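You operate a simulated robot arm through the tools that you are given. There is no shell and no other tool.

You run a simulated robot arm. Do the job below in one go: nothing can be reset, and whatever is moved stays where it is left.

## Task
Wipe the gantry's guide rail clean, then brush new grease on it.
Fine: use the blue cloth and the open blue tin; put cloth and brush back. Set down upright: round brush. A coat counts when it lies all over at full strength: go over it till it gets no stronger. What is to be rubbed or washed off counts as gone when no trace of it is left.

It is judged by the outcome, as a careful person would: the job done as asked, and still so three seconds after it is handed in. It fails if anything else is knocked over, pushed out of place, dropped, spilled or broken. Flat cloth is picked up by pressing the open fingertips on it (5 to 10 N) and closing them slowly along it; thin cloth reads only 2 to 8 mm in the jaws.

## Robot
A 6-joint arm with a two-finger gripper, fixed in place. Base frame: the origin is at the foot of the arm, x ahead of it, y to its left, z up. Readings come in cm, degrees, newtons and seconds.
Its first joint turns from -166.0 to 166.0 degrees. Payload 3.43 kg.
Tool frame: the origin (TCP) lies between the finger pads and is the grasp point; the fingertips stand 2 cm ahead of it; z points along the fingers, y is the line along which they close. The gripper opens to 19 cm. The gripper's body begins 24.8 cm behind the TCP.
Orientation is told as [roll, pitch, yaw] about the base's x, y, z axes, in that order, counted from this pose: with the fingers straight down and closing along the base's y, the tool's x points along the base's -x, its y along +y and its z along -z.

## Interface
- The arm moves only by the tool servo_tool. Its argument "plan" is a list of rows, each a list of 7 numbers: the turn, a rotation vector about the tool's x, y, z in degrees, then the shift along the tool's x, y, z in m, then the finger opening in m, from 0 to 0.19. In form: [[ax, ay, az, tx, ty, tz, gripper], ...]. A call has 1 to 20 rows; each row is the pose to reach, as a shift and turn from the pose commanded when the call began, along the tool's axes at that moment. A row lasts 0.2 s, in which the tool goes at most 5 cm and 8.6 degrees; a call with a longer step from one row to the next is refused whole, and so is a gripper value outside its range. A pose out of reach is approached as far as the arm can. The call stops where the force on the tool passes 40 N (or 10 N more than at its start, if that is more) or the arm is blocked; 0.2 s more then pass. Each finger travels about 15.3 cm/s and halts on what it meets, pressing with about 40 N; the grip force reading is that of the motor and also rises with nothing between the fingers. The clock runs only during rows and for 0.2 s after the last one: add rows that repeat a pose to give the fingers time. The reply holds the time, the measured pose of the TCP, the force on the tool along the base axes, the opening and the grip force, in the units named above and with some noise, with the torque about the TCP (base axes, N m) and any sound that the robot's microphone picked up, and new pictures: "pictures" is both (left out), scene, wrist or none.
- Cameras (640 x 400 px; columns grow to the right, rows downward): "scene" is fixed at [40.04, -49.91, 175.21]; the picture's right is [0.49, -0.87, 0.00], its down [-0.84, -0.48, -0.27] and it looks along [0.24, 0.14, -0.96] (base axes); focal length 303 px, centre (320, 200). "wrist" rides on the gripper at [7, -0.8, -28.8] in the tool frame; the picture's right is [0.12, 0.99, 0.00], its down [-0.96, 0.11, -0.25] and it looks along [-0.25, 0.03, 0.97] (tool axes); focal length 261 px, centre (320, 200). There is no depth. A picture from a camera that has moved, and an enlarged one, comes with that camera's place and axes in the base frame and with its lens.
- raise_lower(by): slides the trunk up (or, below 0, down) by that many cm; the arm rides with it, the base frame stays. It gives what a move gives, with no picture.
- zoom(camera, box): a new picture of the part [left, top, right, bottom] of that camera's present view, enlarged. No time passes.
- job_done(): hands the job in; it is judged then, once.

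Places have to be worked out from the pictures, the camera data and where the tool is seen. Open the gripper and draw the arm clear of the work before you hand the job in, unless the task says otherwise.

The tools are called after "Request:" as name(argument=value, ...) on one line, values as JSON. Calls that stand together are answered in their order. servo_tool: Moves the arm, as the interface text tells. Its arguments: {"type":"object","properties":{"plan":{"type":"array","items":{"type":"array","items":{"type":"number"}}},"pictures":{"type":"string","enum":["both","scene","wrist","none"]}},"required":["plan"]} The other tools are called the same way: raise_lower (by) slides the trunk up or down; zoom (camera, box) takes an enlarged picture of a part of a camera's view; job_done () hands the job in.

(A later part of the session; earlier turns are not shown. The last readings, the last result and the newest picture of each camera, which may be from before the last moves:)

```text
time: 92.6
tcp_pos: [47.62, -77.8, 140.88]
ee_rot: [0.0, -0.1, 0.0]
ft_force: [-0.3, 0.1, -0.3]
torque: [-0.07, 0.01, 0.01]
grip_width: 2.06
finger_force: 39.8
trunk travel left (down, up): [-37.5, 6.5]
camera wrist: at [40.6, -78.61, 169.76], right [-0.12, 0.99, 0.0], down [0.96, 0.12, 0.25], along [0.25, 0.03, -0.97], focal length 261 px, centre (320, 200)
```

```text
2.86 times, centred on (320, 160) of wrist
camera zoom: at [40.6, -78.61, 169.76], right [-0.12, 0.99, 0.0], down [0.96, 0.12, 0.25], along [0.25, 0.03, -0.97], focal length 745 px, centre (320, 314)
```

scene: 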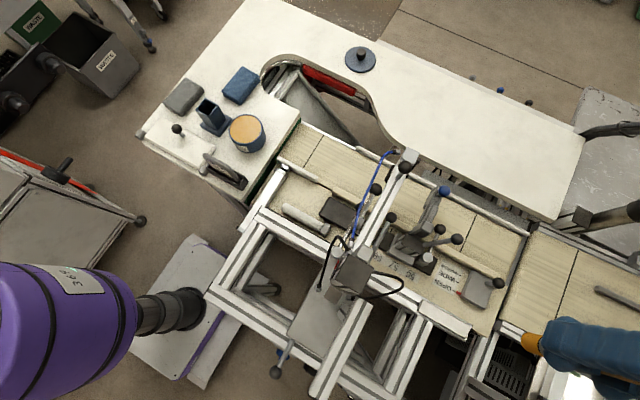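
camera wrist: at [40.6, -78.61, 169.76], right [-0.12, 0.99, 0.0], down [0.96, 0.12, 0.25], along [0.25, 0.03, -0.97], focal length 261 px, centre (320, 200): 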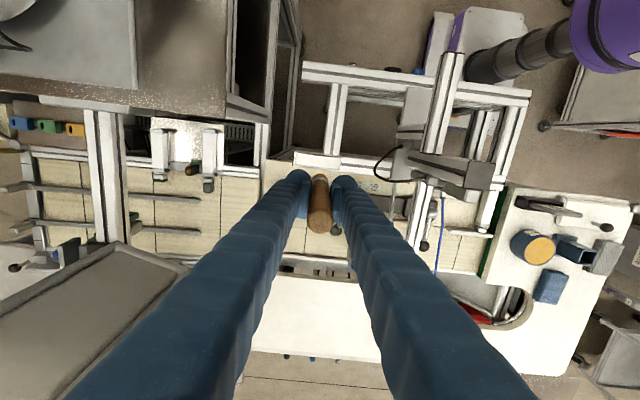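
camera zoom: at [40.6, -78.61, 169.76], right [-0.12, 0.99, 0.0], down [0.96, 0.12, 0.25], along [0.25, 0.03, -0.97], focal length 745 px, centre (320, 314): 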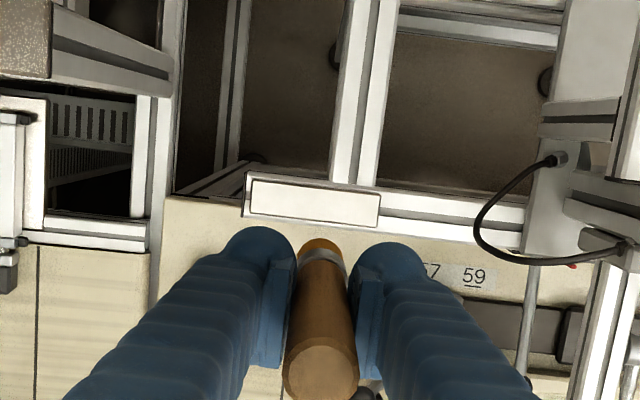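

The wrist camera shows the clean rail directly below: y -72.3 to -84.1, centre x ≈ 47.65. I lower the brush toward its centre, stopping a few cm above.

Request:
servo_tool(plan=[[0, 0, 0, 0, -0.002, 0.04, 0.01], [0, 0, 0, 0, -0.004, 0.08, 0.01], [0, 0, 0, 0, -0.004, 0.12, 0.01], [0, 0, 0, 0, -0.004, 0.16, 0.01], [0, 0, 0, 0, -0.004, 0.2, 0.01], [0, 0, 0, 0, -0.004, 0.23, 0.01], [0, 0, 0, 0, -0.004, 0.255, 0.01], [0, 0, 0, 0, -0.004, 0.265, 0.01], [0, 0, 0, 0, -0.004, 0.265, 0.01]])

Request:
zoom(camera="wrist", box=[230, 90, 410, 230])

Request:
zoom(camera="scene", box=[390, 250, 530, 360])

```text
time: 94.6
tcp_pos: [47.74, -78.1, 114.3]
ee_rot: [0.1, 0.0, -0.2]
ft_force: [1.1, 0.7, -1.0]
torque: [0.03, 0.01, -0.02]
grip_width: 2.05
finger_force: 40.0
trunk travel left (down, up): [-37.5, 6.5]
camera wrist: at [40.73, -78.95, 143.11], right [-0.12, 0.99, 0.0], down [0.96, 0.11, 0.25], along [0.25, 0.03, -0.97], focal length 261 px, centre (320, 200)
```

scene: 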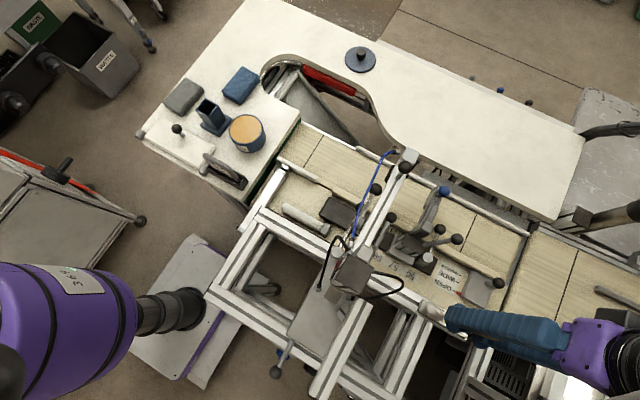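
wrist: 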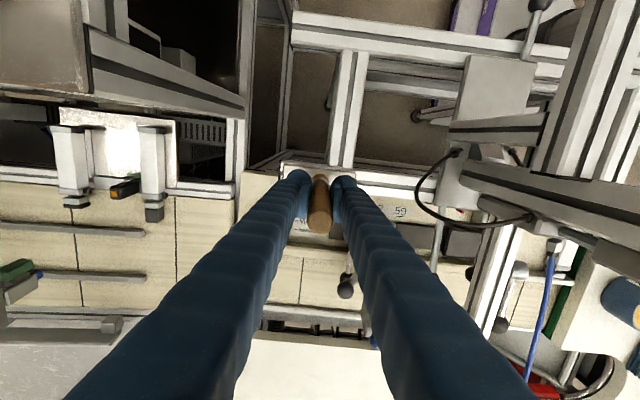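

```text
2.86 times, centred on (320, 160) of wrist
camera zoom: at [40.73, -78.95, 143.11], right [-0.12, 0.99, 0.0], down [0.96, 0.11, 0.25], along [0.25, 0.03, -0.97], focal length 745 px, centre (320, 314)
```

zoom: 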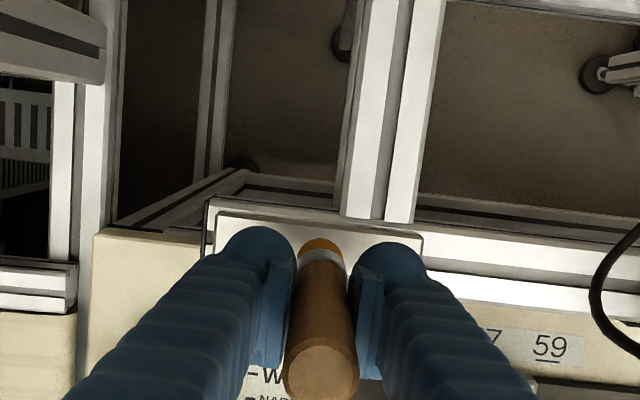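

```text
3.64 times, centred on (460, 305) of scene
camera zoom: at [40.04, -49.91, 175.21], right [0.49, -0.87, 0.0], down [-0.84, -0.48, -0.27], along [0.24, 0.14, -0.96], focal length 1102 px, centre (-189, -182)
```

zoom: 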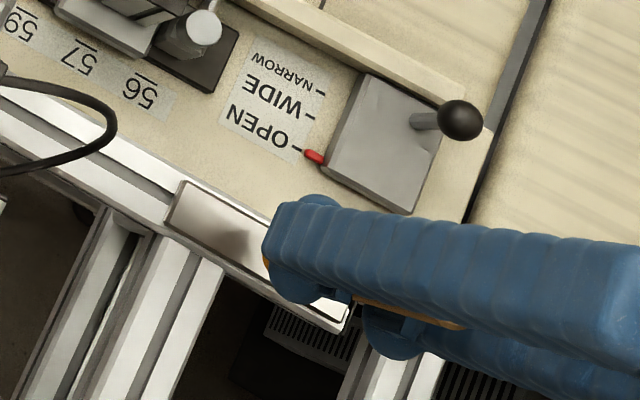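

The brush tip is just above the rail's middle. I lower 1.6 cm and check.

Request:
servo_tool(plan=[[0, 0, 0, 0, 0, 0.006, 0.01], [0, 0, 0, 0, 0, 0.012, 0.01], [0, 0, 0, 0, 0, 0.016, 0.01], [0, 0, 0, 0, 0, 0.016, 0.01]], pictures="none")

```text
time: 95.6
tcp_pos: [47.78, -78.05, 112.63]
ee_rot: [0.1, 0.1, 0.0]
ft_force: [-0.4, -0.2, 0.0]
torque: [0.03, 0.0, 0.0]
grip_width: 2.09
finger_force: 40.0
trunk travel left (down, up): [-37.5, 6.5]
```

No contact at 112.6; I continue 4 mm in 2 mm steps.

Request:
servo_tool(plan=[[0, 0, 0, 0, 0, 0.002, 0.01], [0, 0, 0, 0, 0, 0.004, 0.01], [0, 0, 0, 0, 0, 0.004, 0.01]], pictures="none")

```text
time: 96.4
tcp_pos: [47.8, -78.06, 112.26]
ee_rot: [0.1, 0.0, -0.1]
ft_force: [0.5, -0.1, 0.0]
torque: [0.0, 0.0, -0.03]
grip_width: 2.11
finger_force: 39.8
trunk travel left (down, up): [-37.5, 6.5]
```

Still free at 112.3; another 3 mm.

Request:
servo_tool(plan=[[0, 0, 0, 0, 0, 0.0015, 0.01], [0, 0, 0, 0, 0, 0.003, 0.01], [0, 0, 0, 0, 0, 0.003, 0.01]], pictures="none")

```text
time: 97.2
tcp_pos: [47.82, -78.15, 111.97]
ee_rot: [0.1, 0.0, 0.0]
ft_force: [-0.6, 0.3, -0.2]
torque: [-0.02, -0.03, 0.01]
grip_width: 2.08
finger_force: 40.0
trunk travel left (down, up): [-37.5, 6.5]
```

Free at 112.0; another 3 mm.

Request:
servo_tool(plan=[[0, 0, 0, 0, 0, 0.0015, 0.01], [0, 0, 0, 0, 0, 0.003, 0.01], [0, 0, 0, 0, 0, 0.003, 0.01]], pictures="none")

Request:
zoom(camera="scene", box=[400, 280, 500, 350])

```text
time: 98.0
tcp_pos: [47.97, -78.04, 111.6]
ee_rot: [0.1, 0.1, 0.0]
ft_force: [0.4, -0.4, -1.0]
torque: [0.0, -0.01, 0.0]
grip_width: 2.09
finger_force: 40.3
trunk travel left (down, up): [-37.5, 6.5]
```

```text
5.71 times, centred on (450, 315) of scene
camera zoom: at [40.04, -49.91, 175.21], right [0.49, -0.87, 0.0], down [-0.84, -0.48, -0.27], along [0.24, 0.14, -0.96], focal length 1731 px, centre (-423, -457)
```

zoom: 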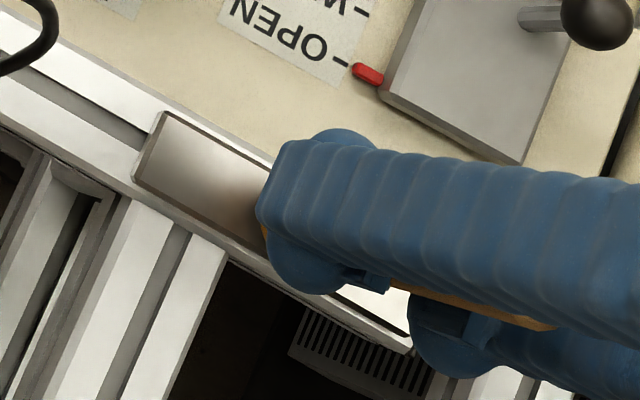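

Free at 111.6. I continue in 3 mm calls.

Request:
servo_tool(plan=[[0, 0, 0, 0, 0, 0.0015, 0.01], [0, 0, 0, 0, 0, 0.003, 0.01], [0, 0, 0, 0, 0, 0.003, 0.01]], pictures="none")

```text
time: 98.8
tcp_pos: [47.75, -78.06, 111.3]
ee_rot: [0.1, 0.0, 0.0]
ft_force: [0.1, -0.2, -0.8]
torque: [0.03, 0.01, 0.01]
grip_width: 2.11
finger_force: 39.4
trunk travel left (down, up): [-37.5, 6.5]
```

Still free at 111.3; I continue down.

Request:
servo_tool(plan=[[0, 0, 0, 0, 0, 0.0015, 0.01], [0, 0, 0, 0, 0, 0.003, 0.01], [0, 0, 0, 0, 0, 0.003, 0.01]], pictures="none")

Request:
zoom(camera="wrist", box=[270, 130, 370, 210])

```text
time: 99.6
tcp_pos: [47.85, -78.1, 111.0]
ee_rot: [0.1, 0.0, 0.1]
ft_force: [1.4, 0.5, -0.8]
torque: [-0.02, 0.02, 0.03]
grip_width: 2.1
finger_force: 40.3
trunk travel left (down, up): [-37.5, 6.5]
```

```text
5.00 times, centred on (320, 170) of wrist
camera zoom: at [40.73, -78.97, 139.93], right [-0.12, 0.99, 0.0], down [0.96, 0.11, 0.25], along [0.25, 0.03, -0.97], focal length 1303 px, centre (320, 350)
```

zoom: 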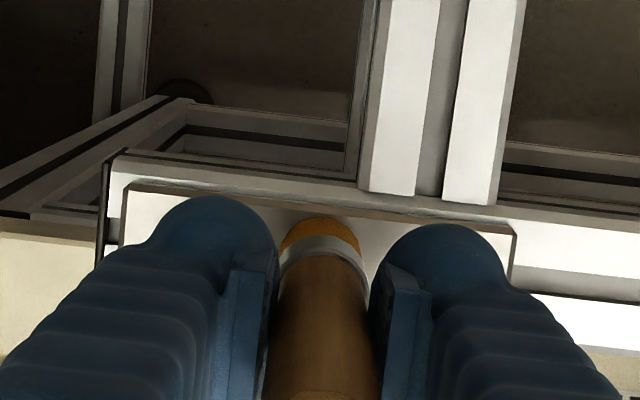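

The bristles are over the rail, still not touching. I go on in 3 mm steps.

Request:
servo_tool(plan=[[0, 0, 0, 0, 0, 0.0015, 0.01], [0, 0, 0, 0, 0, 0.003, 0.01], [0, 0, 0, 0, 0, 0.003, 0.01]], pictures="none")

```text
time: 100.4
tcp_pos: [47.77, -78.03, 110.86]
ee_rot: [0.0, -0.1, 0.0]
ft_force: [0.1, -0.1, 10.3]
torque: [0.02, 0.03, -0.07]
grip_width: 2.12
finger_force: 39.8
trunk travel left (down, up): [-37.5, 6.5]
```

Contact at z ≈ 110.9 with 10 N. I brush along the centre of the rail, out to +y, back to -y and to the middle.

Request:
servo_tool(plan=[[0, 0, 0, 0, 0.004, 0, 0.01], [0, 0, 0, 0, 0.012, 0, 0.01], [0, 0, 0, 0, 0.022, 0, 0.01], [0, 0, 0, 0, 0.032, 0, 0.01], [0, 0, 0, 0, 0.042, 0, 0.01], [0, 0, 0, 0, 0.049, 0, 0.01], [0, 0, 0, 0, 0.05, 0, 0.01], [0, 0, 0, 0, 0.045, 0, 0.01], [0, 0, 0, 0, 0.036, 0, 0.01], [0, 0, 0, 0, 0.026, 0, 0.01], [0, 0, 0, 0, 0.016, 0, 0.01], [0, 0, 0, 0, 0.006, 0, 0.01], [0, 0, 0, 0, -0.004, 0, 0.01], [0, 0, 0, 0, -0.014, 0, 0.01], [0, 0, 0, 0, -0.024, 0, 0.01], [0, 0, 0, 0, -0.034, 0, 0.01], [0, 0, 0, 0, -0.044, 0, 0.01], [0, 0, 0, 0, -0.051, 0, 0.01], [0, 0, 0, 0, -0.053, 0, 0.01]])

Request:
zoom(camera="scene", box=[400, 280, 500, 350])

Request:
zoom(camera="wrist", box=[270, 130, 450, 230])

```text
time: 104.4
tcp_pos: [47.76, -83.29, 110.89]
ee_rot: [0.1, 0.0, 0.0]
ft_force: [0.7, 1.5, 3.7]
torque: [0.08, -0.09, -0.04]
grip_width: 2.08
finger_force: 39.9
trunk travel left (down, up): [-37.5, 6.5]
camera wrist: at [40.68, -84.26, 139.7], right [-0.12, 0.99, 0.0], down [0.96, 0.11, 0.25], along [0.25, 0.03, -0.97], focal length 261 px, centre (320, 200)
```

scene: 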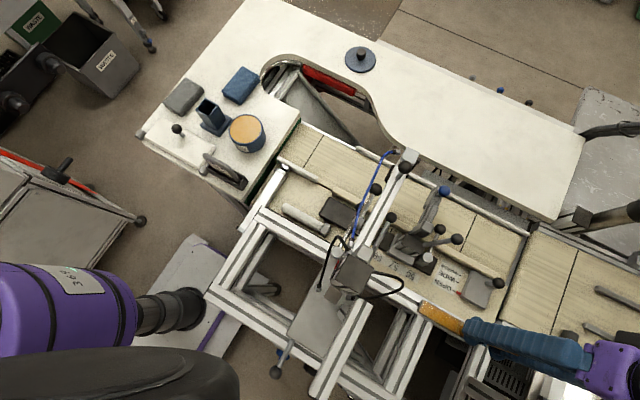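
wrist: 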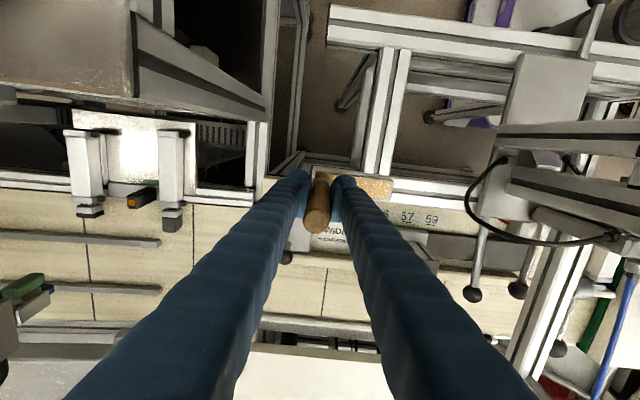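

```text
5.71 times, centred on (450, 315) of scene
camera zoom: at [40.04, -49.91, 175.21], right [0.49, -0.87, 0.0], down [-0.84, -0.48, -0.27], along [0.24, 0.14, -0.96], focal length 1731 px, centre (-423, -457)
```

zoom: 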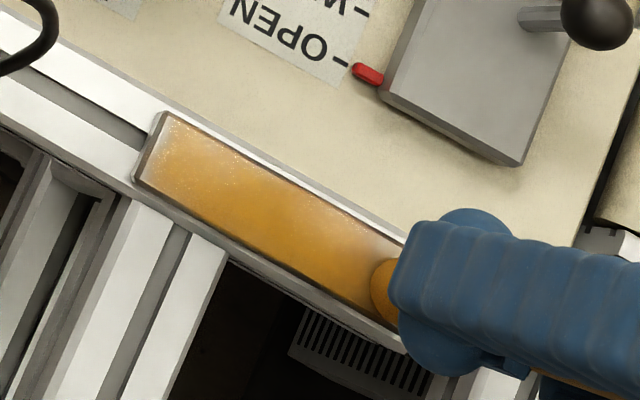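

```text
3.56 times, centred on (360, 180) of wrist
camera zoom: at [40.68, -84.26, 139.7], right [-0.12, 0.99, 0.0], down [0.96, 0.11, 0.25], along [0.25, 0.03, -0.97], focal length 927 px, centre (178, 271)
```

zoom: 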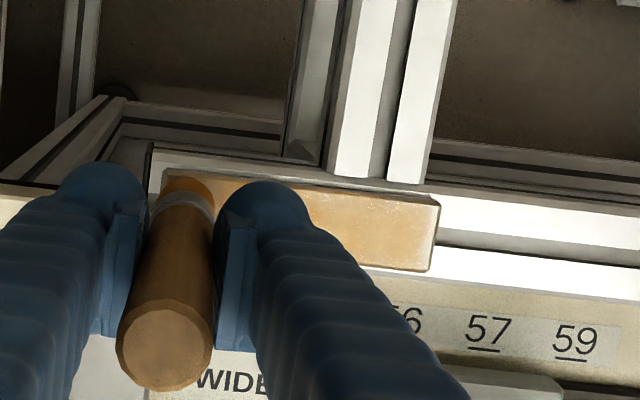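

A good orange coat is down in the middle; the +y end and the +x edge are still thinner. I go over it again in a lane shifted toward +x, out to the +y end.

Request:
servo_tool(plan=[[0, 0, 0, -0.004, -0.003, 0.0003, 0.01], [0, 0, 0, -0.007, -0.003, 0.0003, 0.01], [0, 0, 0, -0.007, 0.005, 0.0003, 0.01], [0, 0, 0, -0.007, 0.015, 0.0003, 0.01], [0, 0, 0, -0.007, 0.025, 0.0003, 0.01], [0, 0, 0, -0.007, 0.035, 0.0003, 0.01], [0, 0, 0, -0.007, 0.045, 0.0003, 0.01], [0, 0, 0, -0.007, 0.055, 0.0003, 0.01], [0, 0, 0, -0.007, 0.065, 0.0003, 0.01], [0, 0, 0, -0.007, 0.075, 0.0003, 0.01], [0, 0, 0, -0.007, 0.085, 0.0003, 0.01], [0, 0, 0, -0.007, 0.095, 0.0003, 0.01], [0, 0, 0, -0.007, 0.104, 0.0003, 0.01], [0, 0, 0, -0.007, 0.108, 0.0003, 0.01], [0, 0, 0, 0, 0.108, 0.0003, 0.01], [0, 0, 0, 0.006, 0.108, 0.0003, 0.01]], pictures="none")

Request:
zoom(camera="scene", box=[400, 280, 500, 350])

Request:
zoom(camera="wrist", box=[190, 130, 370, 230])

```text
time: 107.8
tcp_pos: [47.16, -72.5, 110.77]
ee_rot: [0.2, 0.0, 0.1]
ft_force: [0.0, 0.2, -0.1]
torque: [0.04, 0.01, 0.01]
grip_width: 2.12
finger_force: 40.1
trunk travel left (down, up): [-37.5, 6.5]
```

```text
5.71 times, centred on (450, 315) of scene
camera zoom: at [40.04, -49.91, 175.21], right [0.49, -0.87, 0.0], down [-0.84, -0.48, -0.27], along [0.24, 0.14, -0.96], focal length 1731 px, centre (-423, -457)
```

zoom: 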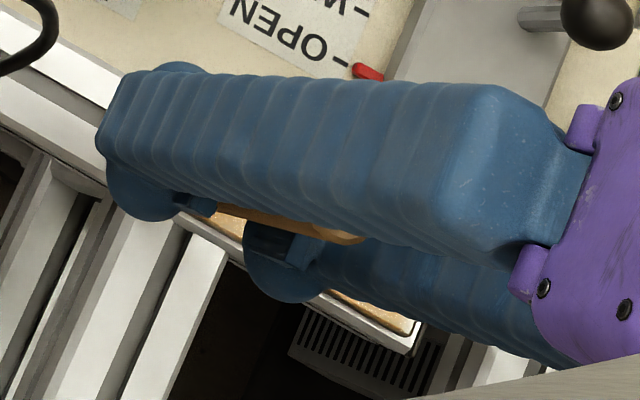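

```text
3.56 times, centred on (280, 180) of wrist
camera zoom: at [40.18, -73.4, 139.63], right [-0.12, 0.99, 0.0], down [0.96, 0.11, 0.25], along [0.25, 0.03, -0.97], focal length 927 px, centre (462, 271)
```

zoom: 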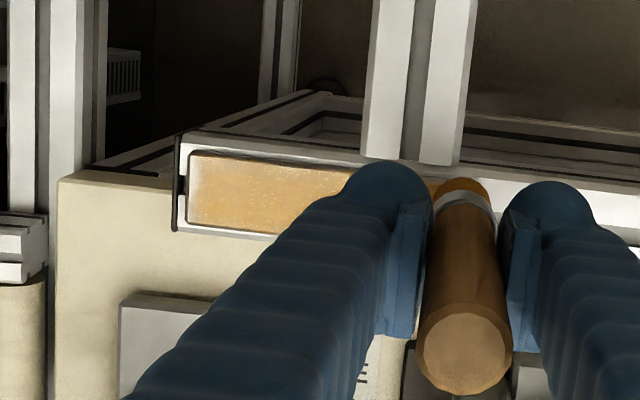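

Contact has gone to zero here, so I press 1 mm more and brush back in the lane shifted toward -x.

Request:
servo_tool(plan=[[0, 0, 0, 0, 0, 0.001, 0.01], [0, 0, 0, 0, -0.006, 0.0015, 0.01], [0, 0, 0, 0, -0.015, 0.0015, 0.01], [0, 0, 0, 0, -0.025, 0.0015, 0.01], [0, 0, 0, 0, -0.035, 0.0015, 0.01]], pictures="none")

```text
time: 109.0
tcp_pos: [47.31, -75.88, 110.73]
ee_rot: [-0.2, -0.1, 0.0]
ft_force: [0.2, 1.3, 8.8]
torque: [0.08, -0.05, -0.01]
grip_width: 2.1
finger_force: 39.8
trunk travel left (down, up): [-37.5, 6.5]
```

Now 9 N of contact again. I continue this lane to the -y end and come back along the +x lane.

Request:
servo_tool(plan=[[0, 0, 0, 0, -0.01, 0, 0.01], [0, 0, 0, 0, -0.02, 0, 0.01], [0, 0, 0, 0, -0.03, 0, 0.01], [0, 0, 0, 0, -0.04, 0, 0.01], [0, 0, 0, 0, -0.05, 0, 0.01], [0, 0, 0, 0, -0.06, 0, 0.01], [0, 0, 0, 0, -0.07, 0, 0.01], [0, 0, 0, 0, -0.077, 0, 0.01], [0, 0, 0, -0.004, -0.079, 0, 0.01], [0, 0, 0, -0.009, -0.079, 0, 0.01], [0, 0, 0, -0.013, -0.076, 0, 0.01], [0, 0, 0, -0.013, -0.068, 0, 0.01], [0, 0, 0, -0.013, -0.058, 0, 0.01], [0, 0, 0, -0.013, -0.048, 0, 0.01], [0, 0, 0, -0.013, -0.038, 0, 0.01], [0, 0, 0, -0.013, -0.028, 0, 0.01], [0, 0, 0, -0.013, -0.018, 0, 0.01], [0, 0, 0, -0.013, -0.008, 0, 0.01], [0, 0, 0, -0.013, 0.002, 0, 0.01], [0, 0, 0, -0.013, 0.012, 0, 0.01]], pictures="none")

Request:
zoom(camera="wrist", box=[190, 130, 370, 230])

```text
time: 113.2
tcp_pos: [48.53, -74.67, 110.72]
ee_rot: [0.1, -0.1, -0.1]
ft_force: [0.2, -0.9, 12.4]
torque: [0.07, 0.02, 0.03]
grip_width: 2.07
finger_force: 39.5
trunk travel left (down, up): [-37.5, 6.5]
```

```text
3.56 times, centred on (280, 180) of wrist
camera zoom: at [41.37, -75.61, 139.53], right [-0.12, 0.99, 0.0], down [0.96, 0.11, 0.25], along [0.25, 0.03, -0.97], focal length 927 px, centre (462, 271)
```

zoom: 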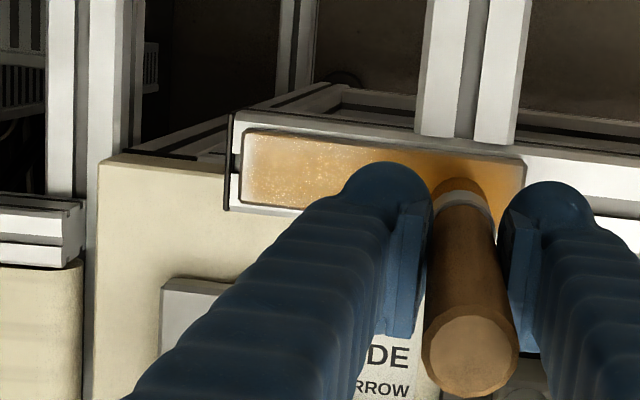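

The coat is building up; the -y end still looks paler. I cover the +y end across its width, then return along the middle to the -y end and work across there.

Request:
servo_tool(plan=[[0, 0, 0, 0, 0.01, 0, 0.01], [0, 0, 0, 0, 0.018, 0, 0.01], [0, 0, 0, 0.006, 0.019, 0, 0.01], [0, 0, 0, 0.013, 0.019, 0, 0.01], [0, 0, 0, 0.016, 0.014, 0, 0.01], [0, 0, 0, 0.012, 0.006, 0, 0.01], [0, 0, 0, 0.008, -0.004, 0, 0.01], [0, 0, 0, 0.008, -0.014, 0, 0.01], [0, 0, 0, 0.008, -0.024, 0, 0.01], [0, 0, 0, 0.008, -0.034, 0, 0.01], [0, 0, 0, 0.008, -0.044, 0, 0.01], [0, 0, 0, 0.008, -0.054, 0, 0.01], [0, 0, 0, 0.008, -0.064, 0, 0.01], [0, 0, 0, 0.008, -0.074, 0, 0.01], [0, 0, 0, 0.008, -0.084, 0, 0.01], [0, 0, 0, 0.008, -0.091, 0, 0.01], [0, 0, 0, 0.002, -0.092, 0, 0.01], [0, 0, 0, 0, -0.088, 0, 0.01], [0, 0, 0, 0.008, -0.084, 0, 0.01], [0, 0, 0, 0.014, -0.086, 0, 0.01]], pictures="none")

Request:
zoom(camera="scene", box=[400, 280, 500, 350])

Request:
zoom(camera="wrist", box=[270, 130, 450, 230])

```text
time: 117.4
tcp_pos: [47.08, -83.45, 110.67]
ee_rot: [0.0, -0.2, -0.1]
ft_force: [2.5, 1.2, 8.1]
torque: [0.03, -0.28, -0.01]
grip_width: 2.09
finger_force: 39.9
trunk travel left (down, up): [-37.5, 6.5]
```

```text
5.71 times, centred on (450, 315) of scene
camera zoom: at [40.04, -49.91, 175.21], right [0.49, -0.87, 0.0], down [-0.84, -0.48, -0.27], along [0.24, 0.14, -0.96], focal length 1731 px, centre (-423, -457)
```

zoom: 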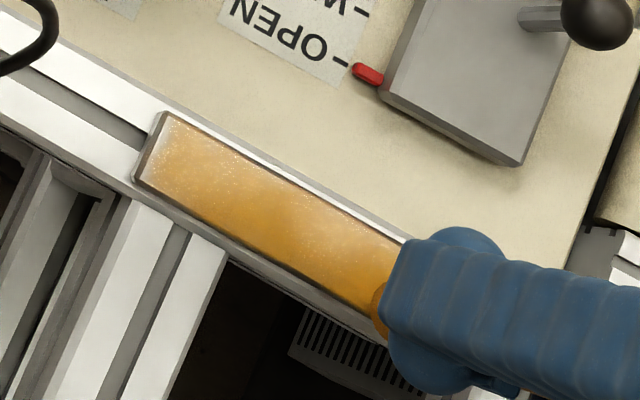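

```text
3.56 times, centred on (360, 180) of wrist
camera zoom: at [39.96, -84.26, 139.5], right [-0.12, 0.99, 0.0], down [0.96, 0.11, 0.25], along [0.25, 0.03, -0.97], focal length 927 px, centre (178, 271)
```

zoom: 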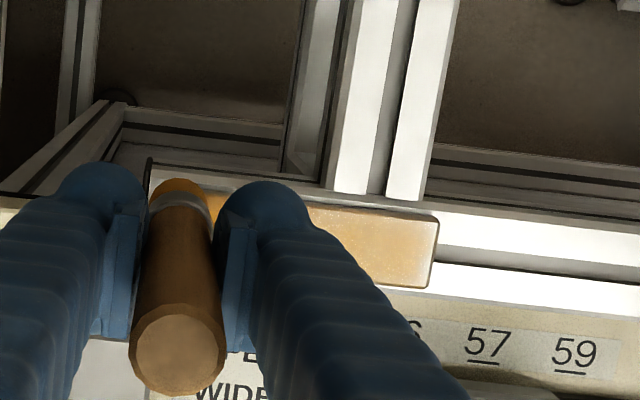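

The +y end and the +x edge haven't strengthened, which suggests the brush is running dry. I lift to inspect the rail and the bristles.

Request:
servo_tool(plan=[[0, 0, 0, 0, 0, -0.01, 0.01], [0, 0, 0, 0, 0, -0.04, 0.01], [0, 0, 0, 0, 0.01, -0.08, 0.01], [0, 0, 0, 0, 0.02, -0.12, 0.01], [0, 0, 0, 0, 0.03, -0.16, 0.01], [0, 0, 0, 0, 0.04, -0.2, 0.01], [0, 0, 0, 0, 0.05, -0.24, 0.01], [0, 0, 0, 0, 0.05, -0.28, 0.01], [0, 0, 0, 0, 0.05, -0.3, 0.01], [0, 0, 0, 0, 0.05, -0.3, 0.01]])

Request:
zoom(camera="scene", box=[400, 280, 500, 350])

Request:
zoom(camera="wrist", box=[260, 120, 380, 200])

Request:
zoom(camera="scene", box=[500, 300, 600, 380])

```text
time: 119.6
tcp_pos: [47.14, -78.41, 140.7]
ee_rot: [0.1, 0.0, -0.1]
ft_force: [0.1, -0.3, 0.0]
torque: [-0.05, 0.0, 0.05]
grip_width: 2.1
finger_force: 40.1
trunk travel left (down, up): [-37.5, 6.5]
camera wrist: at [40.06, -79.33, 169.46], right [-0.12, 0.99, 0.0], down [0.96, 0.11, 0.25], along [0.25, 0.03, -0.97], focal length 261 px, centre (320, 200)
```

scene: 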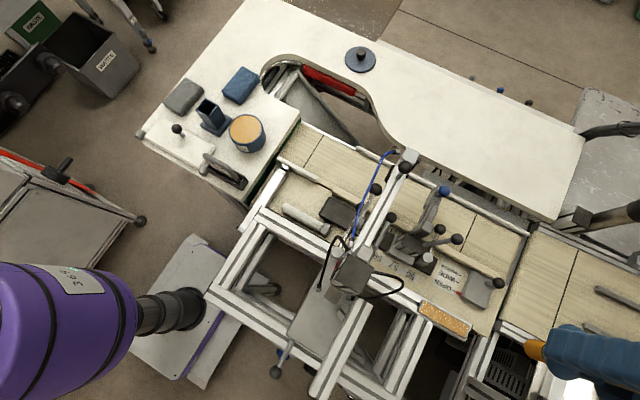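
wrist: 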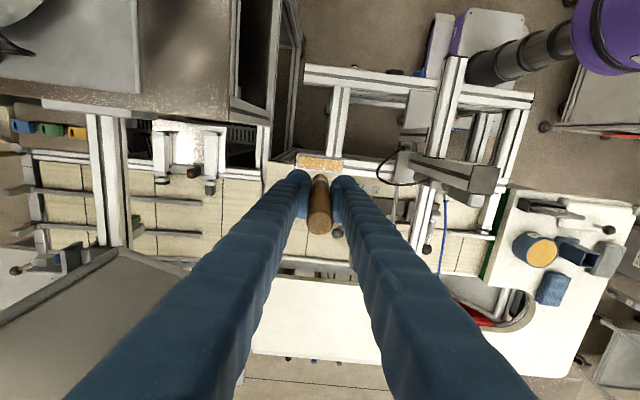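

```text
5.71 times, centred on (450, 315) of scene
camera zoom: at [40.04, -49.91, 175.21], right [0.49, -0.87, 0.0], down [-0.84, -0.48, -0.27], along [0.24, 0.14, -0.96], focal length 1731 px, centre (-423, -457)
```

zoom: 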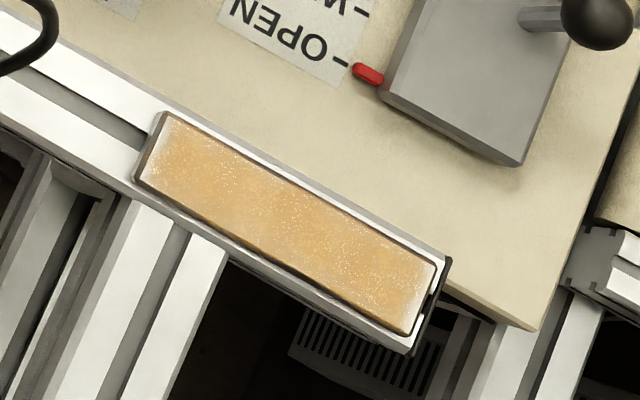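

```text
5.00 times, centred on (320, 160) of wrist
camera zoom: at [40.06, -79.33, 169.46], right [-0.12, 0.99, 0.0], down [0.96, 0.11, 0.25], along [0.25, 0.03, -0.97], focal length 1303 px, centre (320, 400)
```

zoom: 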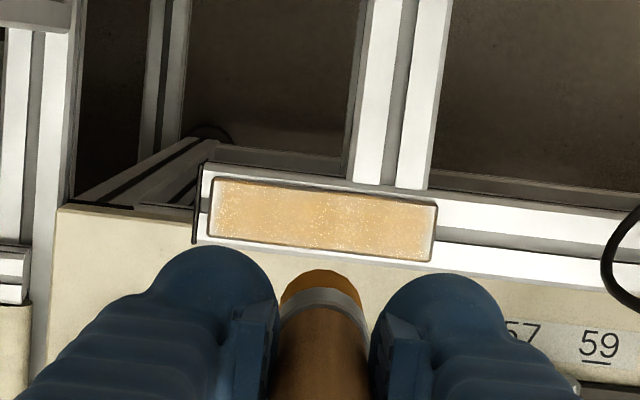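

```text
5.00 times, centred on (550, 340) of scene
camera zoom: at [40.04, -49.91, 175.21], right [0.49, -0.87, 0.0], down [-0.84, -0.48, -0.27], along [0.24, 0.14, -0.96], focal length 1515 px, centre (-830, -500)
```

zoom: 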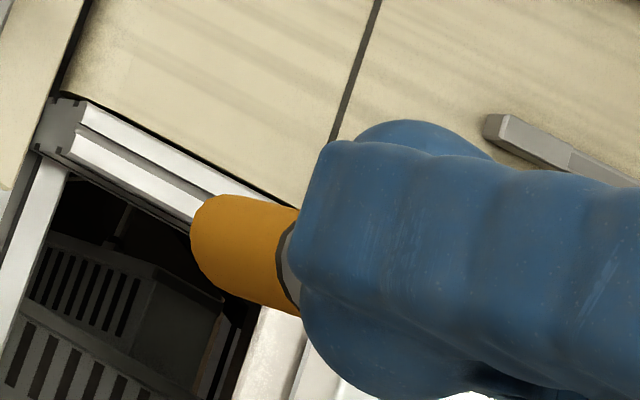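

The coat lies over the whole rail but is still speckled and paler at the edges and ends; the brush is still orange. I go down again at the -y end for systematic passes in three lanes.

Request:
servo_tool(plan=[[0, 0, 0, 0.002, -0.01, 0.04, 0.01], [0, 0, 0, 0.004, -0.02, 0.08, 0.01], [0, 0, 0, 0.0044, -0.03, 0.12, 0.01], [0, 0, 0, 0.0044, -0.04, 0.16, 0.01], [0, 0, 0, 0.0044, -0.05, 0.2, 0.01], [0, 0, 0, 0.0044, -0.054, 0.24, 0.01], [0, 0, 0, 0.0044, -0.054, 0.27, 0.01], [0, 0, 0, 0.0044, -0.054, 0.287, 0.01], [0, 0, 0, 0.0044, -0.054, 0.287, 0.01]], pictures="none")

```text
time: 121.6
tcp_pos: [46.83, -83.74, 111.93]
ee_rot: [0.1, -0.2, 0.0]
ft_force: [-0.1, 1.0, -0.6]
torque: [0.02, -0.01, -0.02]
grip_width: 2.1
finger_force: 40.4
trunk travel left (down, up): [-37.5, 6.5]
```

At 111.9 above the -y end; I lower 1.3 cm to contact.

Request:
servo_tool(plan=[[0, 0, 0, 0, 0, 0.005, 0.01], [0, 0, 0, 0, 0, 0.01, 0.01], [0, 0, 0, 0, 0, 0.013, 0.01], [0, 0, 0, 0, 0, 0.0135, 0.01], [0, 0, 0, 0, 0, 0.0135, 0.01]], pictures="none")

```text
time: 122.8
tcp_pos: [46.53, -83.73, 110.69]
ee_rot: [-0.1, -0.1, 0.0]
ft_force: [0.3, 1.1, 6.0]
torque: [0.08, -0.13, -0.02]
grip_width: 2.1
finger_force: 39.9
trunk travel left (down, up): [-37.5, 6.5]
```

Contact with 6 N. I brush the -x lane to the +y end, step across, and return along the middle lane.

Request:
servo_tool(plan=[[0, 0, 0, 0, 0.006, 0.0003, 0.01], [0, 0, 0, 0, 0.016, 0.0003, 0.01], [0, 0, 0, 0, 0.026, 0.0003, 0.01], [0, 0, 0, 0, 0.036, 0.0003, 0.01], [0, 0, 0, 0, 0.046, 0.0003, 0.01], [0, 0, 0, 0, 0.056, 0.0003, 0.01], [0, 0, 0, 0, 0.066, 0.0003, 0.01], [0, 0, 0, 0, 0.076, 0.0003, 0.01], [0, 0, 0, 0, 0.086, 0.0003, 0.01], [0, 0, 0, 0, 0.096, 0.0003, 0.01], [0, 0, 0, 0, 0.105, 0.0003, 0.01], [0, 0, 0, 0, 0.11, 0.0003, 0.01], [0, 0, 0, -0.006, 0.111, 0.0003, 0.01], [0, 0, 0, -0.011, 0.11, 0.0003, 0.01], [0, 0, 0, -0.011, 0.102, 0.0003, 0.01], [0, 0, 0, -0.011, 0.092, 0.0003, 0.01], [0, 0, 0, -0.011, 0.082, 0.0003, 0.01], [0, 0, 0, -0.011, 0.072, 0.0003, 0.01], [0, 0, 0, -0.011, 0.062, 0.0003, 0.01], [0, 0, 0, -0.011, 0.052, 0.0003, 0.01]], pictures="none")

Request:
servo_tool(plan=[[0, 0, 0, 0, -0.01, 0, 0.01], [0, 0, 0, 0, -0.02, 0, 0.01], [0, 0, 0, 0, -0.03, 0, 0.01], [0, 0, 0, 0, -0.04, 0, 0.01], [0, 0, 0, 0, -0.05, 0, 0.01], [0, 0, 0, -0.005, -0.053, 0, 0.01], [0, 0, 0, -0.011, -0.053, 0, 0.01], [0, 0, 0, -0.011, -0.045, 0, 0.01], [0, 0, 0, -0.011, -0.035, 0, 0.01], [0, 0, 0, -0.011, -0.025, 0, 0.01], [0, 0, 0, -0.011, -0.015, 0, 0.01], [0, 0, 0, -0.011, -0.005, 0, 0.01], [0, 0, 0, -0.011, 0.005, 0, 0.01], [0, 0, 0, -0.011, 0.015, 0, 0.01], [0, 0, 0, -0.011, 0.025, 0, 0.01], [0, 0, 0, -0.011, 0.035, 0, 0.01], [0, 0, 0, -0.011, 0.045, 0, 0.01], [0, 0, 0, -0.011, 0.055, 0, 0.01], [0, 0, 0, -0.011, 0.058, 0, 0.01]], pictures="none")

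Request:
zoom(camera="wrist", box=[190, 130, 370, 230])

```text
time: 127.0
tcp_pos: [47.82, -78.64, 110.51]
ee_rot: [0.0, 0.0, 0.0]
ft_force: [0.7, -0.4, -1.3]
torque: [-0.01, -0.02, -0.05]
grip_width: 2.09
finger_force: 40.1
trunk travel left (down, up): [-37.5, 6.5]
```

```text
time: 131.0
tcp_pos: [48.87, -72.87, 110.67]
ee_rot: [0.1, -0.1, -0.2]
ft_force: [0.4, -0.8, -0.4]
torque: [-0.01, 0.0, 0.02]
grip_width: 2.1
finger_force: 39.5
trunk travel left (down, up): [-37.5, 6.5]
```

```text
3.56 times, centred on (280, 180) of wrist
camera zoom: at [41.8, -73.8, 139.4], right [-0.12, 0.99, 0.0], down [0.96, 0.11, 0.25], along [0.25, 0.03, -0.97], focal length 927 px, centre (462, 271)
```

zoom: 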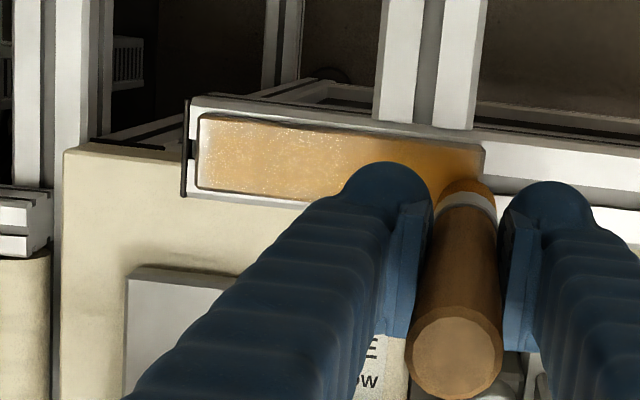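

The brush lost contact during these passes (force ≈ 0), probably shifting slightly in the grip. I lower 3 mm on the +y end and check the force.

Request:
servo_tool(plan=[[0, 0, 0, 0.004, -0.005, 0.001, 0.01], [0, 0, 0, 0.008, -0.01, 0.002, 0.01], [0, 0, 0, 0.01, -0.01, 0.003, 0.01], [0, 0, 0, 0.01, -0.01, 0.003, 0.01]], pictures="none")

```text
time: 132.0
tcp_pos: [47.99, -73.93, 110.46]
ee_rot: [-0.1, -0.1, 0.0]
ft_force: [5.7, 0.4, 19.2]
torque: [-0.1, -0.63, 0.06]
grip_width: 2.09
finger_force: 39.9
trunk travel left (down, up): [-37.5, 6.5]
```

19 N now, a bit much; I ease up 0.8 mm and brush the middle lane toward -y, reading the force on the way.

Request:
servo_tool(plan=[[0, 0, 0, 0, 0.004, -0.0008, 0.01], [0, 0, 0, 0, 0.012, -0.0008, 0.01], [0, 0, 0, 0.005, 0.012, -0.0008, 0.01], [0, 0, 0, 0.01, 0.01, -0.0008, 0.01], [0, 0, 0, 0.01, 0, -0.0008, 0.01], [0, 0, 0, 0.01, -0.01, -0.0008, 0.01], [0, 0, 0, 0.01, -0.02, -0.0008, 0.01], [0, 0, 0, 0.01, -0.03, -0.0008, 0.01], [0, 0, 0, 0.01, -0.04, -0.0008, 0.01]], pictures="none")

Request:
servo_tool(plan=[[0, 0, 0, 0, -0.01, 0, 0.01], [0, 0, 0, 0, -0.02, 0, 0.01], [0, 0, 0, 0, -0.03, 0, 0.01], [0, 0, 0, 0, -0.04, 0, 0.01], [0, 0, 0, 0, -0.05, 0, 0.01], [0, 0, 0, 0, -0.058, 0, 0.01], [0, 0, 0, 0, -0.06, 0, 0.01], [0, 0, 0, -0.006, -0.06, 0, 0.01], [0, 0, 0, -0.01, -0.058, 0, 0.01]], pictures="none")

Request:
zoom(camera="scene", box=[400, 280, 500, 350])

Request:
zoom(camera="wrist", box=[270, 130, 450, 230])

```text
time: 134.0
tcp_pos: [46.89, -77.89, 110.22]
ee_rot: [0.1, -0.2, -0.2]
ft_force: [-0.2, 1.9, 6.9]
torque: [0.07, -0.03, -0.03]
grip_width: 2.07
finger_force: 39.8
trunk travel left (down, up): [-37.5, 6.5]
```

```text
time: 136.0
tcp_pos: [47.73, -83.56, 110.34]
ee_rot: [0.2, -0.1, -0.1]
ft_force: [-2.5, 0.0, 8.7]
torque: [-0.12, 0.29, 0.02]
grip_width: 2.09
finger_force: 39.5
trunk travel left (down, up): [-37.5, 6.5]
```

```text
5.71 times, centred on (450, 315) of scene
camera zoom: at [40.04, -49.91, 175.21], right [0.49, -0.87, 0.0], down [-0.84, -0.48, -0.27], along [0.24, 0.14, -0.96], focal length 1731 px, centre (-423, -457)
```

zoom: 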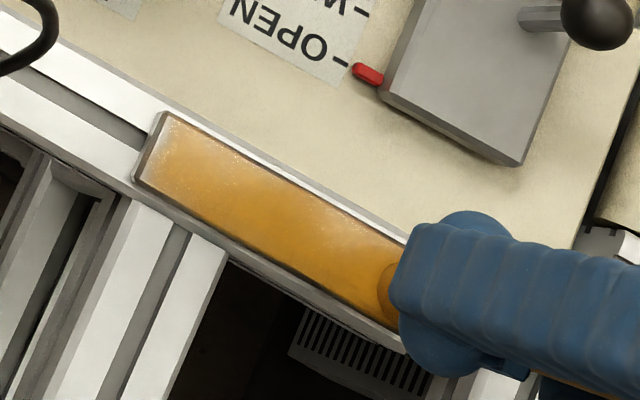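

```text
3.56 times, centred on (360, 180) of wrist
camera zoom: at [40.68, -84.51, 139.2], right [-0.12, 0.99, 0.0], down [0.96, 0.11, 0.25], along [0.25, 0.03, -0.97], focal length 927 px, centre (178, 271)
```

zoom: 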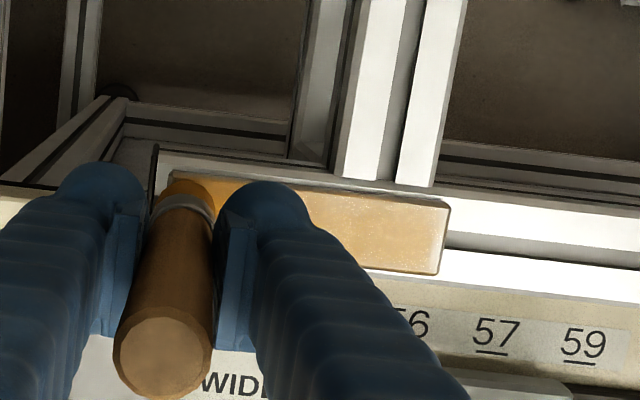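

It is getting stronger with 7–9 N of contact. I continue with the +x lane toward +y.

Request:
servo_tool(plan=[[0, 0, 0, -0.005, 0, 0, 0.01], [0, 0, 0, -0.01, 0.003, 0, 0.01], [0, 0, 0, -0.01, 0.012, 0, 0.01], [0, 0, 0, -0.01, 0.022, 0, 0.01], [0, 0, 0, -0.01, 0.032, 0, 0.01], [0, 0, 0, -0.01, 0.042, 0, 0.01], [0, 0, 0, -0.01, 0.052, 0, 0.01]], pictures="none")

Request:
servo_tool(plan=[[0, 0, 0, 0, 0.01, 0, 0.01], [0, 0, 0, 0, 0.02, 0, 0.01], [0, 0, 0, 0, 0.03, 0, 0.01], [0, 0, 0, 0, 0.04, 0, 0.01], [0, 0, 0, 0, 0.05, 0, 0.01], [0, 0, 0, 0, 0.054, 0, 0.01], [0, 0, 0, 0.006, 0.056, 0, 0.01], [0, 0, 0, 0.012, 0.056, 0, 0.01]], pictures="none")

Request:
zoom(camera="wrist", box=[190, 130, 370, 230])

```text
time: 137.6
tcp_pos: [48.88, -78.36, 110.33]
ee_rot: [0.0, 0.0, -0.1]
ft_force: [-0.2, 0.2, 9.3]
torque: [-0.03, 0.11, -0.02]
grip_width: 2.08
finger_force: 40.2
trunk travel left (down, up): [-37.5, 6.5]
```

```text
time: 139.4
tcp_pos: [47.53, -72.79, 110.26]
ee_rot: [0.1, 0.0, 0.0]
ft_force: [0.8, 1.3, 3.4]
torque: [0.09, 0.02, -0.02]
grip_width: 2.07
finger_force: 40.1
trunk travel left (down, up): [-37.5, 6.5]
```

```text
3.56 times, centred on (280, 180) of wrist
camera zoom: at [40.5, -73.73, 139.15], right [-0.12, 0.99, 0.0], down [0.96, 0.11, 0.25], along [0.25, 0.03, -0.97], focal length 927 px, centre (462, 271)
```

zoom: 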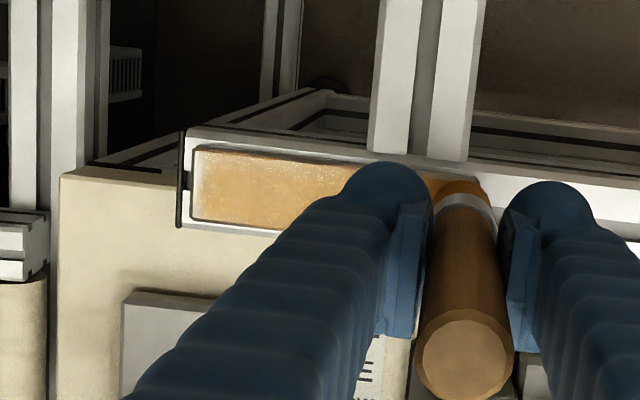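

Contact holds at 3–9 N. I do another round: middle lane to the -y end, then back along the -x lane.

Request:
servo_tool(plan=[[0, 0, 0, 0.008, 0.002, 0.0005, 0.01], [0, 0, 0, 0, 0, 0.0005, 0.01], [0, 0, 0, -0.008, -0.004, 0.0005, 0.01], [0, 0, 0, -0.004, -0.012, 0.0005, 0.01], [0, 0, 0, -0.001, -0.021, 0.0005, 0.01], [0, 0, 0, -0.001, -0.031, 0.0005, 0.01], [0, 0, 0, -0.001, -0.041, 0.0005, 0.01], [0, 0, 0, -0.001, -0.051, 0.0005, 0.01], [0, 0, 0, -0.001, -0.061, 0.0005, 0.01], [0, 0, 0, -0.001, -0.071, 0.0005, 0.01], [0, 0, 0, -0.001, -0.081, 0.0005, 0.01], [0, 0, 0, -0.001, -0.091, 0.0005, 0.01], [0, 0, 0, -0.001, -0.101, 0.0005, 0.01], [0, 0, 0, -0.001, -0.109, 0.0005, 0.01], [0, 0, 0, -0.008, -0.111, 0.0005, 0.01], [0, 0, 0, -0.002, -0.111, 0.0005, 0.01], [0, 0, 0, 0.006, -0.108, 0.0005, 0.01], [0, 0, 0, 0.01, -0.1, 0.0005, 0.01]], pictures="none")

Request:
zoom(camera="scene", box=[400, 280, 500, 350])

Request:
servo_tool(plan=[[0, 0, 0, 0, 0.01, 0, 0.01], [0, 0, 0, 0, 0.02, 0, 0.01], [0, 0, 0, 0, 0.03, 0, 0.01], [0, 0, 0, 0, 0.04, 0, 0.01], [0, 0, 0, 0, 0.05, 0, 0.01], [0, 0, 0, 0, 0.06, 0, 0.01], [0, 0, 0, 0, 0.07, 0, 0.01], [0, 0, 0, 0, 0.08, 0, 0.01], [0, 0, 0, 0, 0.09, 0, 0.01], [0, 0, 0, 0, 0.098, 0, 0.01], [0, 0, 0, -0.006, 0.101, 0, 0.01], [0, 0, 0, -0.012, 0.101, 0, 0.01], [0, 0, 0, -0.018, 0.099, 0, 0.01], [0, 0, 0, -0.02, 0.09, 0, 0.01], [0, 0, 0, -0.02, 0.08, 0, 0.01], [0, 0, 0, -0.02, 0.07, 0, 0.01], [0, 0, 0, -0.02, 0.06, 0, 0.01], [0, 0, 0, -0.02, 0.05, 0, 0.01]], pictures="none")

```text
time: 143.2
tcp_pos: [46.64, -82.84, 110.25]
ee_rot: [0.1, -0.1, -0.1]
ft_force: [0.2, 0.2, -0.4]
torque: [-0.02, -0.01, -0.02]
grip_width: 2.07
finger_force: 39.8
trunk travel left (down, up): [-37.5, 6.5]
```

```text
5.71 times, centred on (450, 315) of scene
camera zoom: at [40.04, -49.91, 175.21], right [0.49, -0.87, 0.0], down [-0.84, -0.48, -0.27], along [0.24, 0.14, -0.96], focal length 1731 px, centre (-423, -457)
```

zoom: 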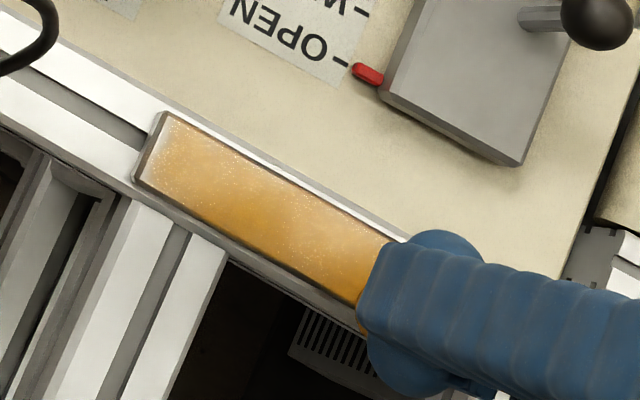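

```text
time: 147.0
tcp_pos: [48.8, -77.81, 110.28]
ee_rot: [-0.1, -0.1, 0.0]
ft_force: [-0.1, 0.0, 0.5]
torque: [-0.07, 0.02, 0.0]
grip_width: 2.08
finger_force: 39.8
trunk travel left (down, up): [-37.5, 6.5]
```

Contact was lost again; comparing views, the handle has slid up about 0.8 cm in the grip. I lift to see how the coat stands now.

Request:
servo_tool(plan=[[0, 0, 0, 0, 0, -0.01, 0.01], [0, 0, 0, 0, 0, -0.04, 0.01], [0, 0, 0, 0, 0, -0.08, 0.01], [0, 0, 0, 0, 0, -0.12, 0.01], [0, 0, 0, 0, 0, -0.16, 0.01], [0, 0, 0, 0, 0, -0.2, 0.01], [0, 0, 0, 0, 0, -0.24, 0.01], [0, 0, 0, 0, 0, -0.28, 0.01], [0, 0, 0, 0, 0, -0.305, 0.01], [0, 0, 0, 0, 0, -0.305, 0.01]])

Request:
zoom(camera="scene", box=[400, 280, 500, 350])

Request:
zoom(camera="wrist", box=[260, 120, 380, 200])

Request:
zoom(camera="scene", box=[500, 300, 600, 380])

```text
time: 149.2
tcp_pos: [48.56, -77.84, 140.79]
ee_rot: [0.1, 0.0, -0.1]
ft_force: [-0.2, -0.4, -1.0]
torque: [-0.02, -0.02, 0.01]
grip_width: 2.08
finger_force: 39.4
trunk travel left (down, up): [-37.5, 6.5]
camera wrist: at [41.47, -78.7, 169.72], right [-0.12, 0.99, 0.0], down [0.96, 0.11, 0.25], along [0.25, 0.03, -0.97], focal length 261 px, centre (320, 200)
```

scene: 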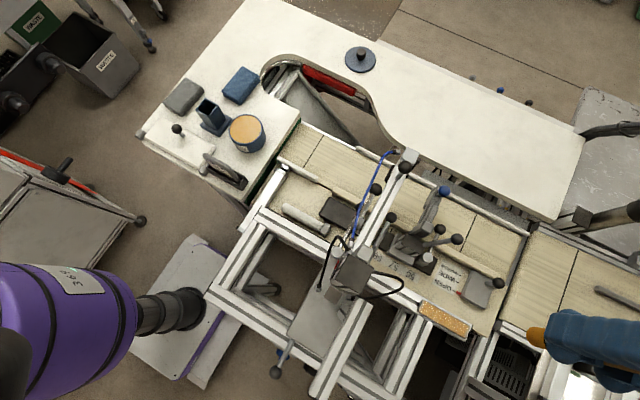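
wrist: 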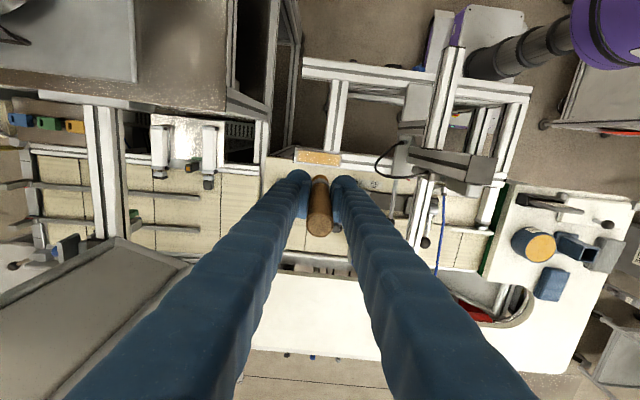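

```text
5.71 times, centred on (450, 315) of scene
camera zoom: at [40.04, -49.91, 175.21], right [0.49, -0.87, 0.0], down [-0.84, -0.48, -0.27], along [0.24, 0.14, -0.96], focal length 1731 px, centre (-423, -457)
```

zoom: 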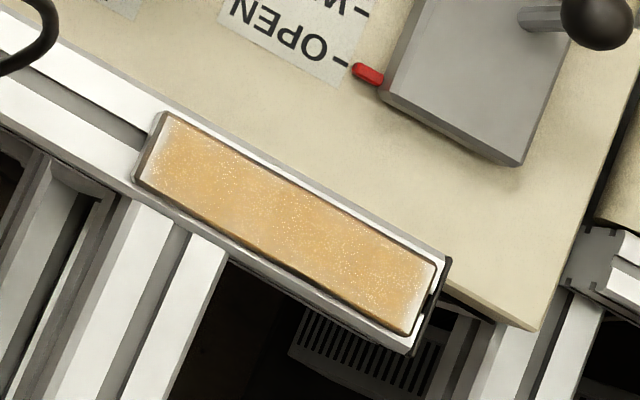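

```text
5.00 times, centred on (320, 160) of wrist
camera zoom: at [41.47, -78.7, 169.72], right [-0.12, 0.99, 0.0], down [0.96, 0.11, 0.25], along [0.25, 0.03, -0.97], focal length 1303 px, centre (320, 400)
```

zoom: 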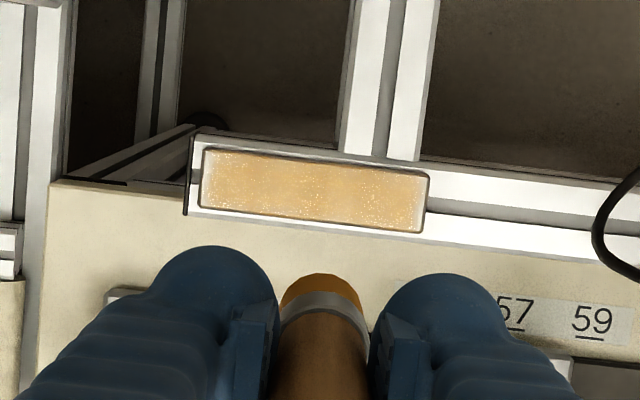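

```text
5.00 times, centred on (550, 340) of scene
camera zoom: at [40.04, -49.91, 175.21], right [0.49, -0.87, 0.0], down [-0.84, -0.48, -0.27], along [0.24, 0.14, -0.96], focal length 1515 px, centre (-830, -500)
```

zoom: 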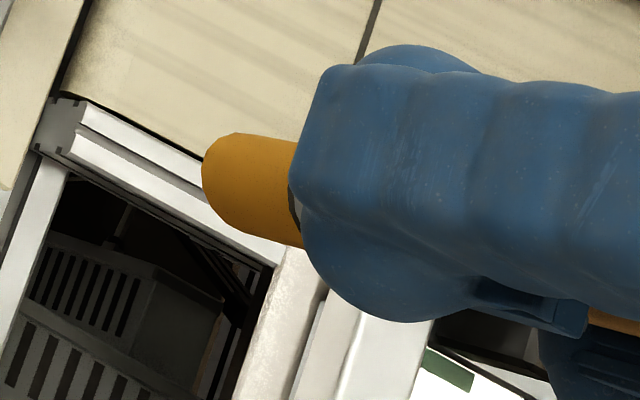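

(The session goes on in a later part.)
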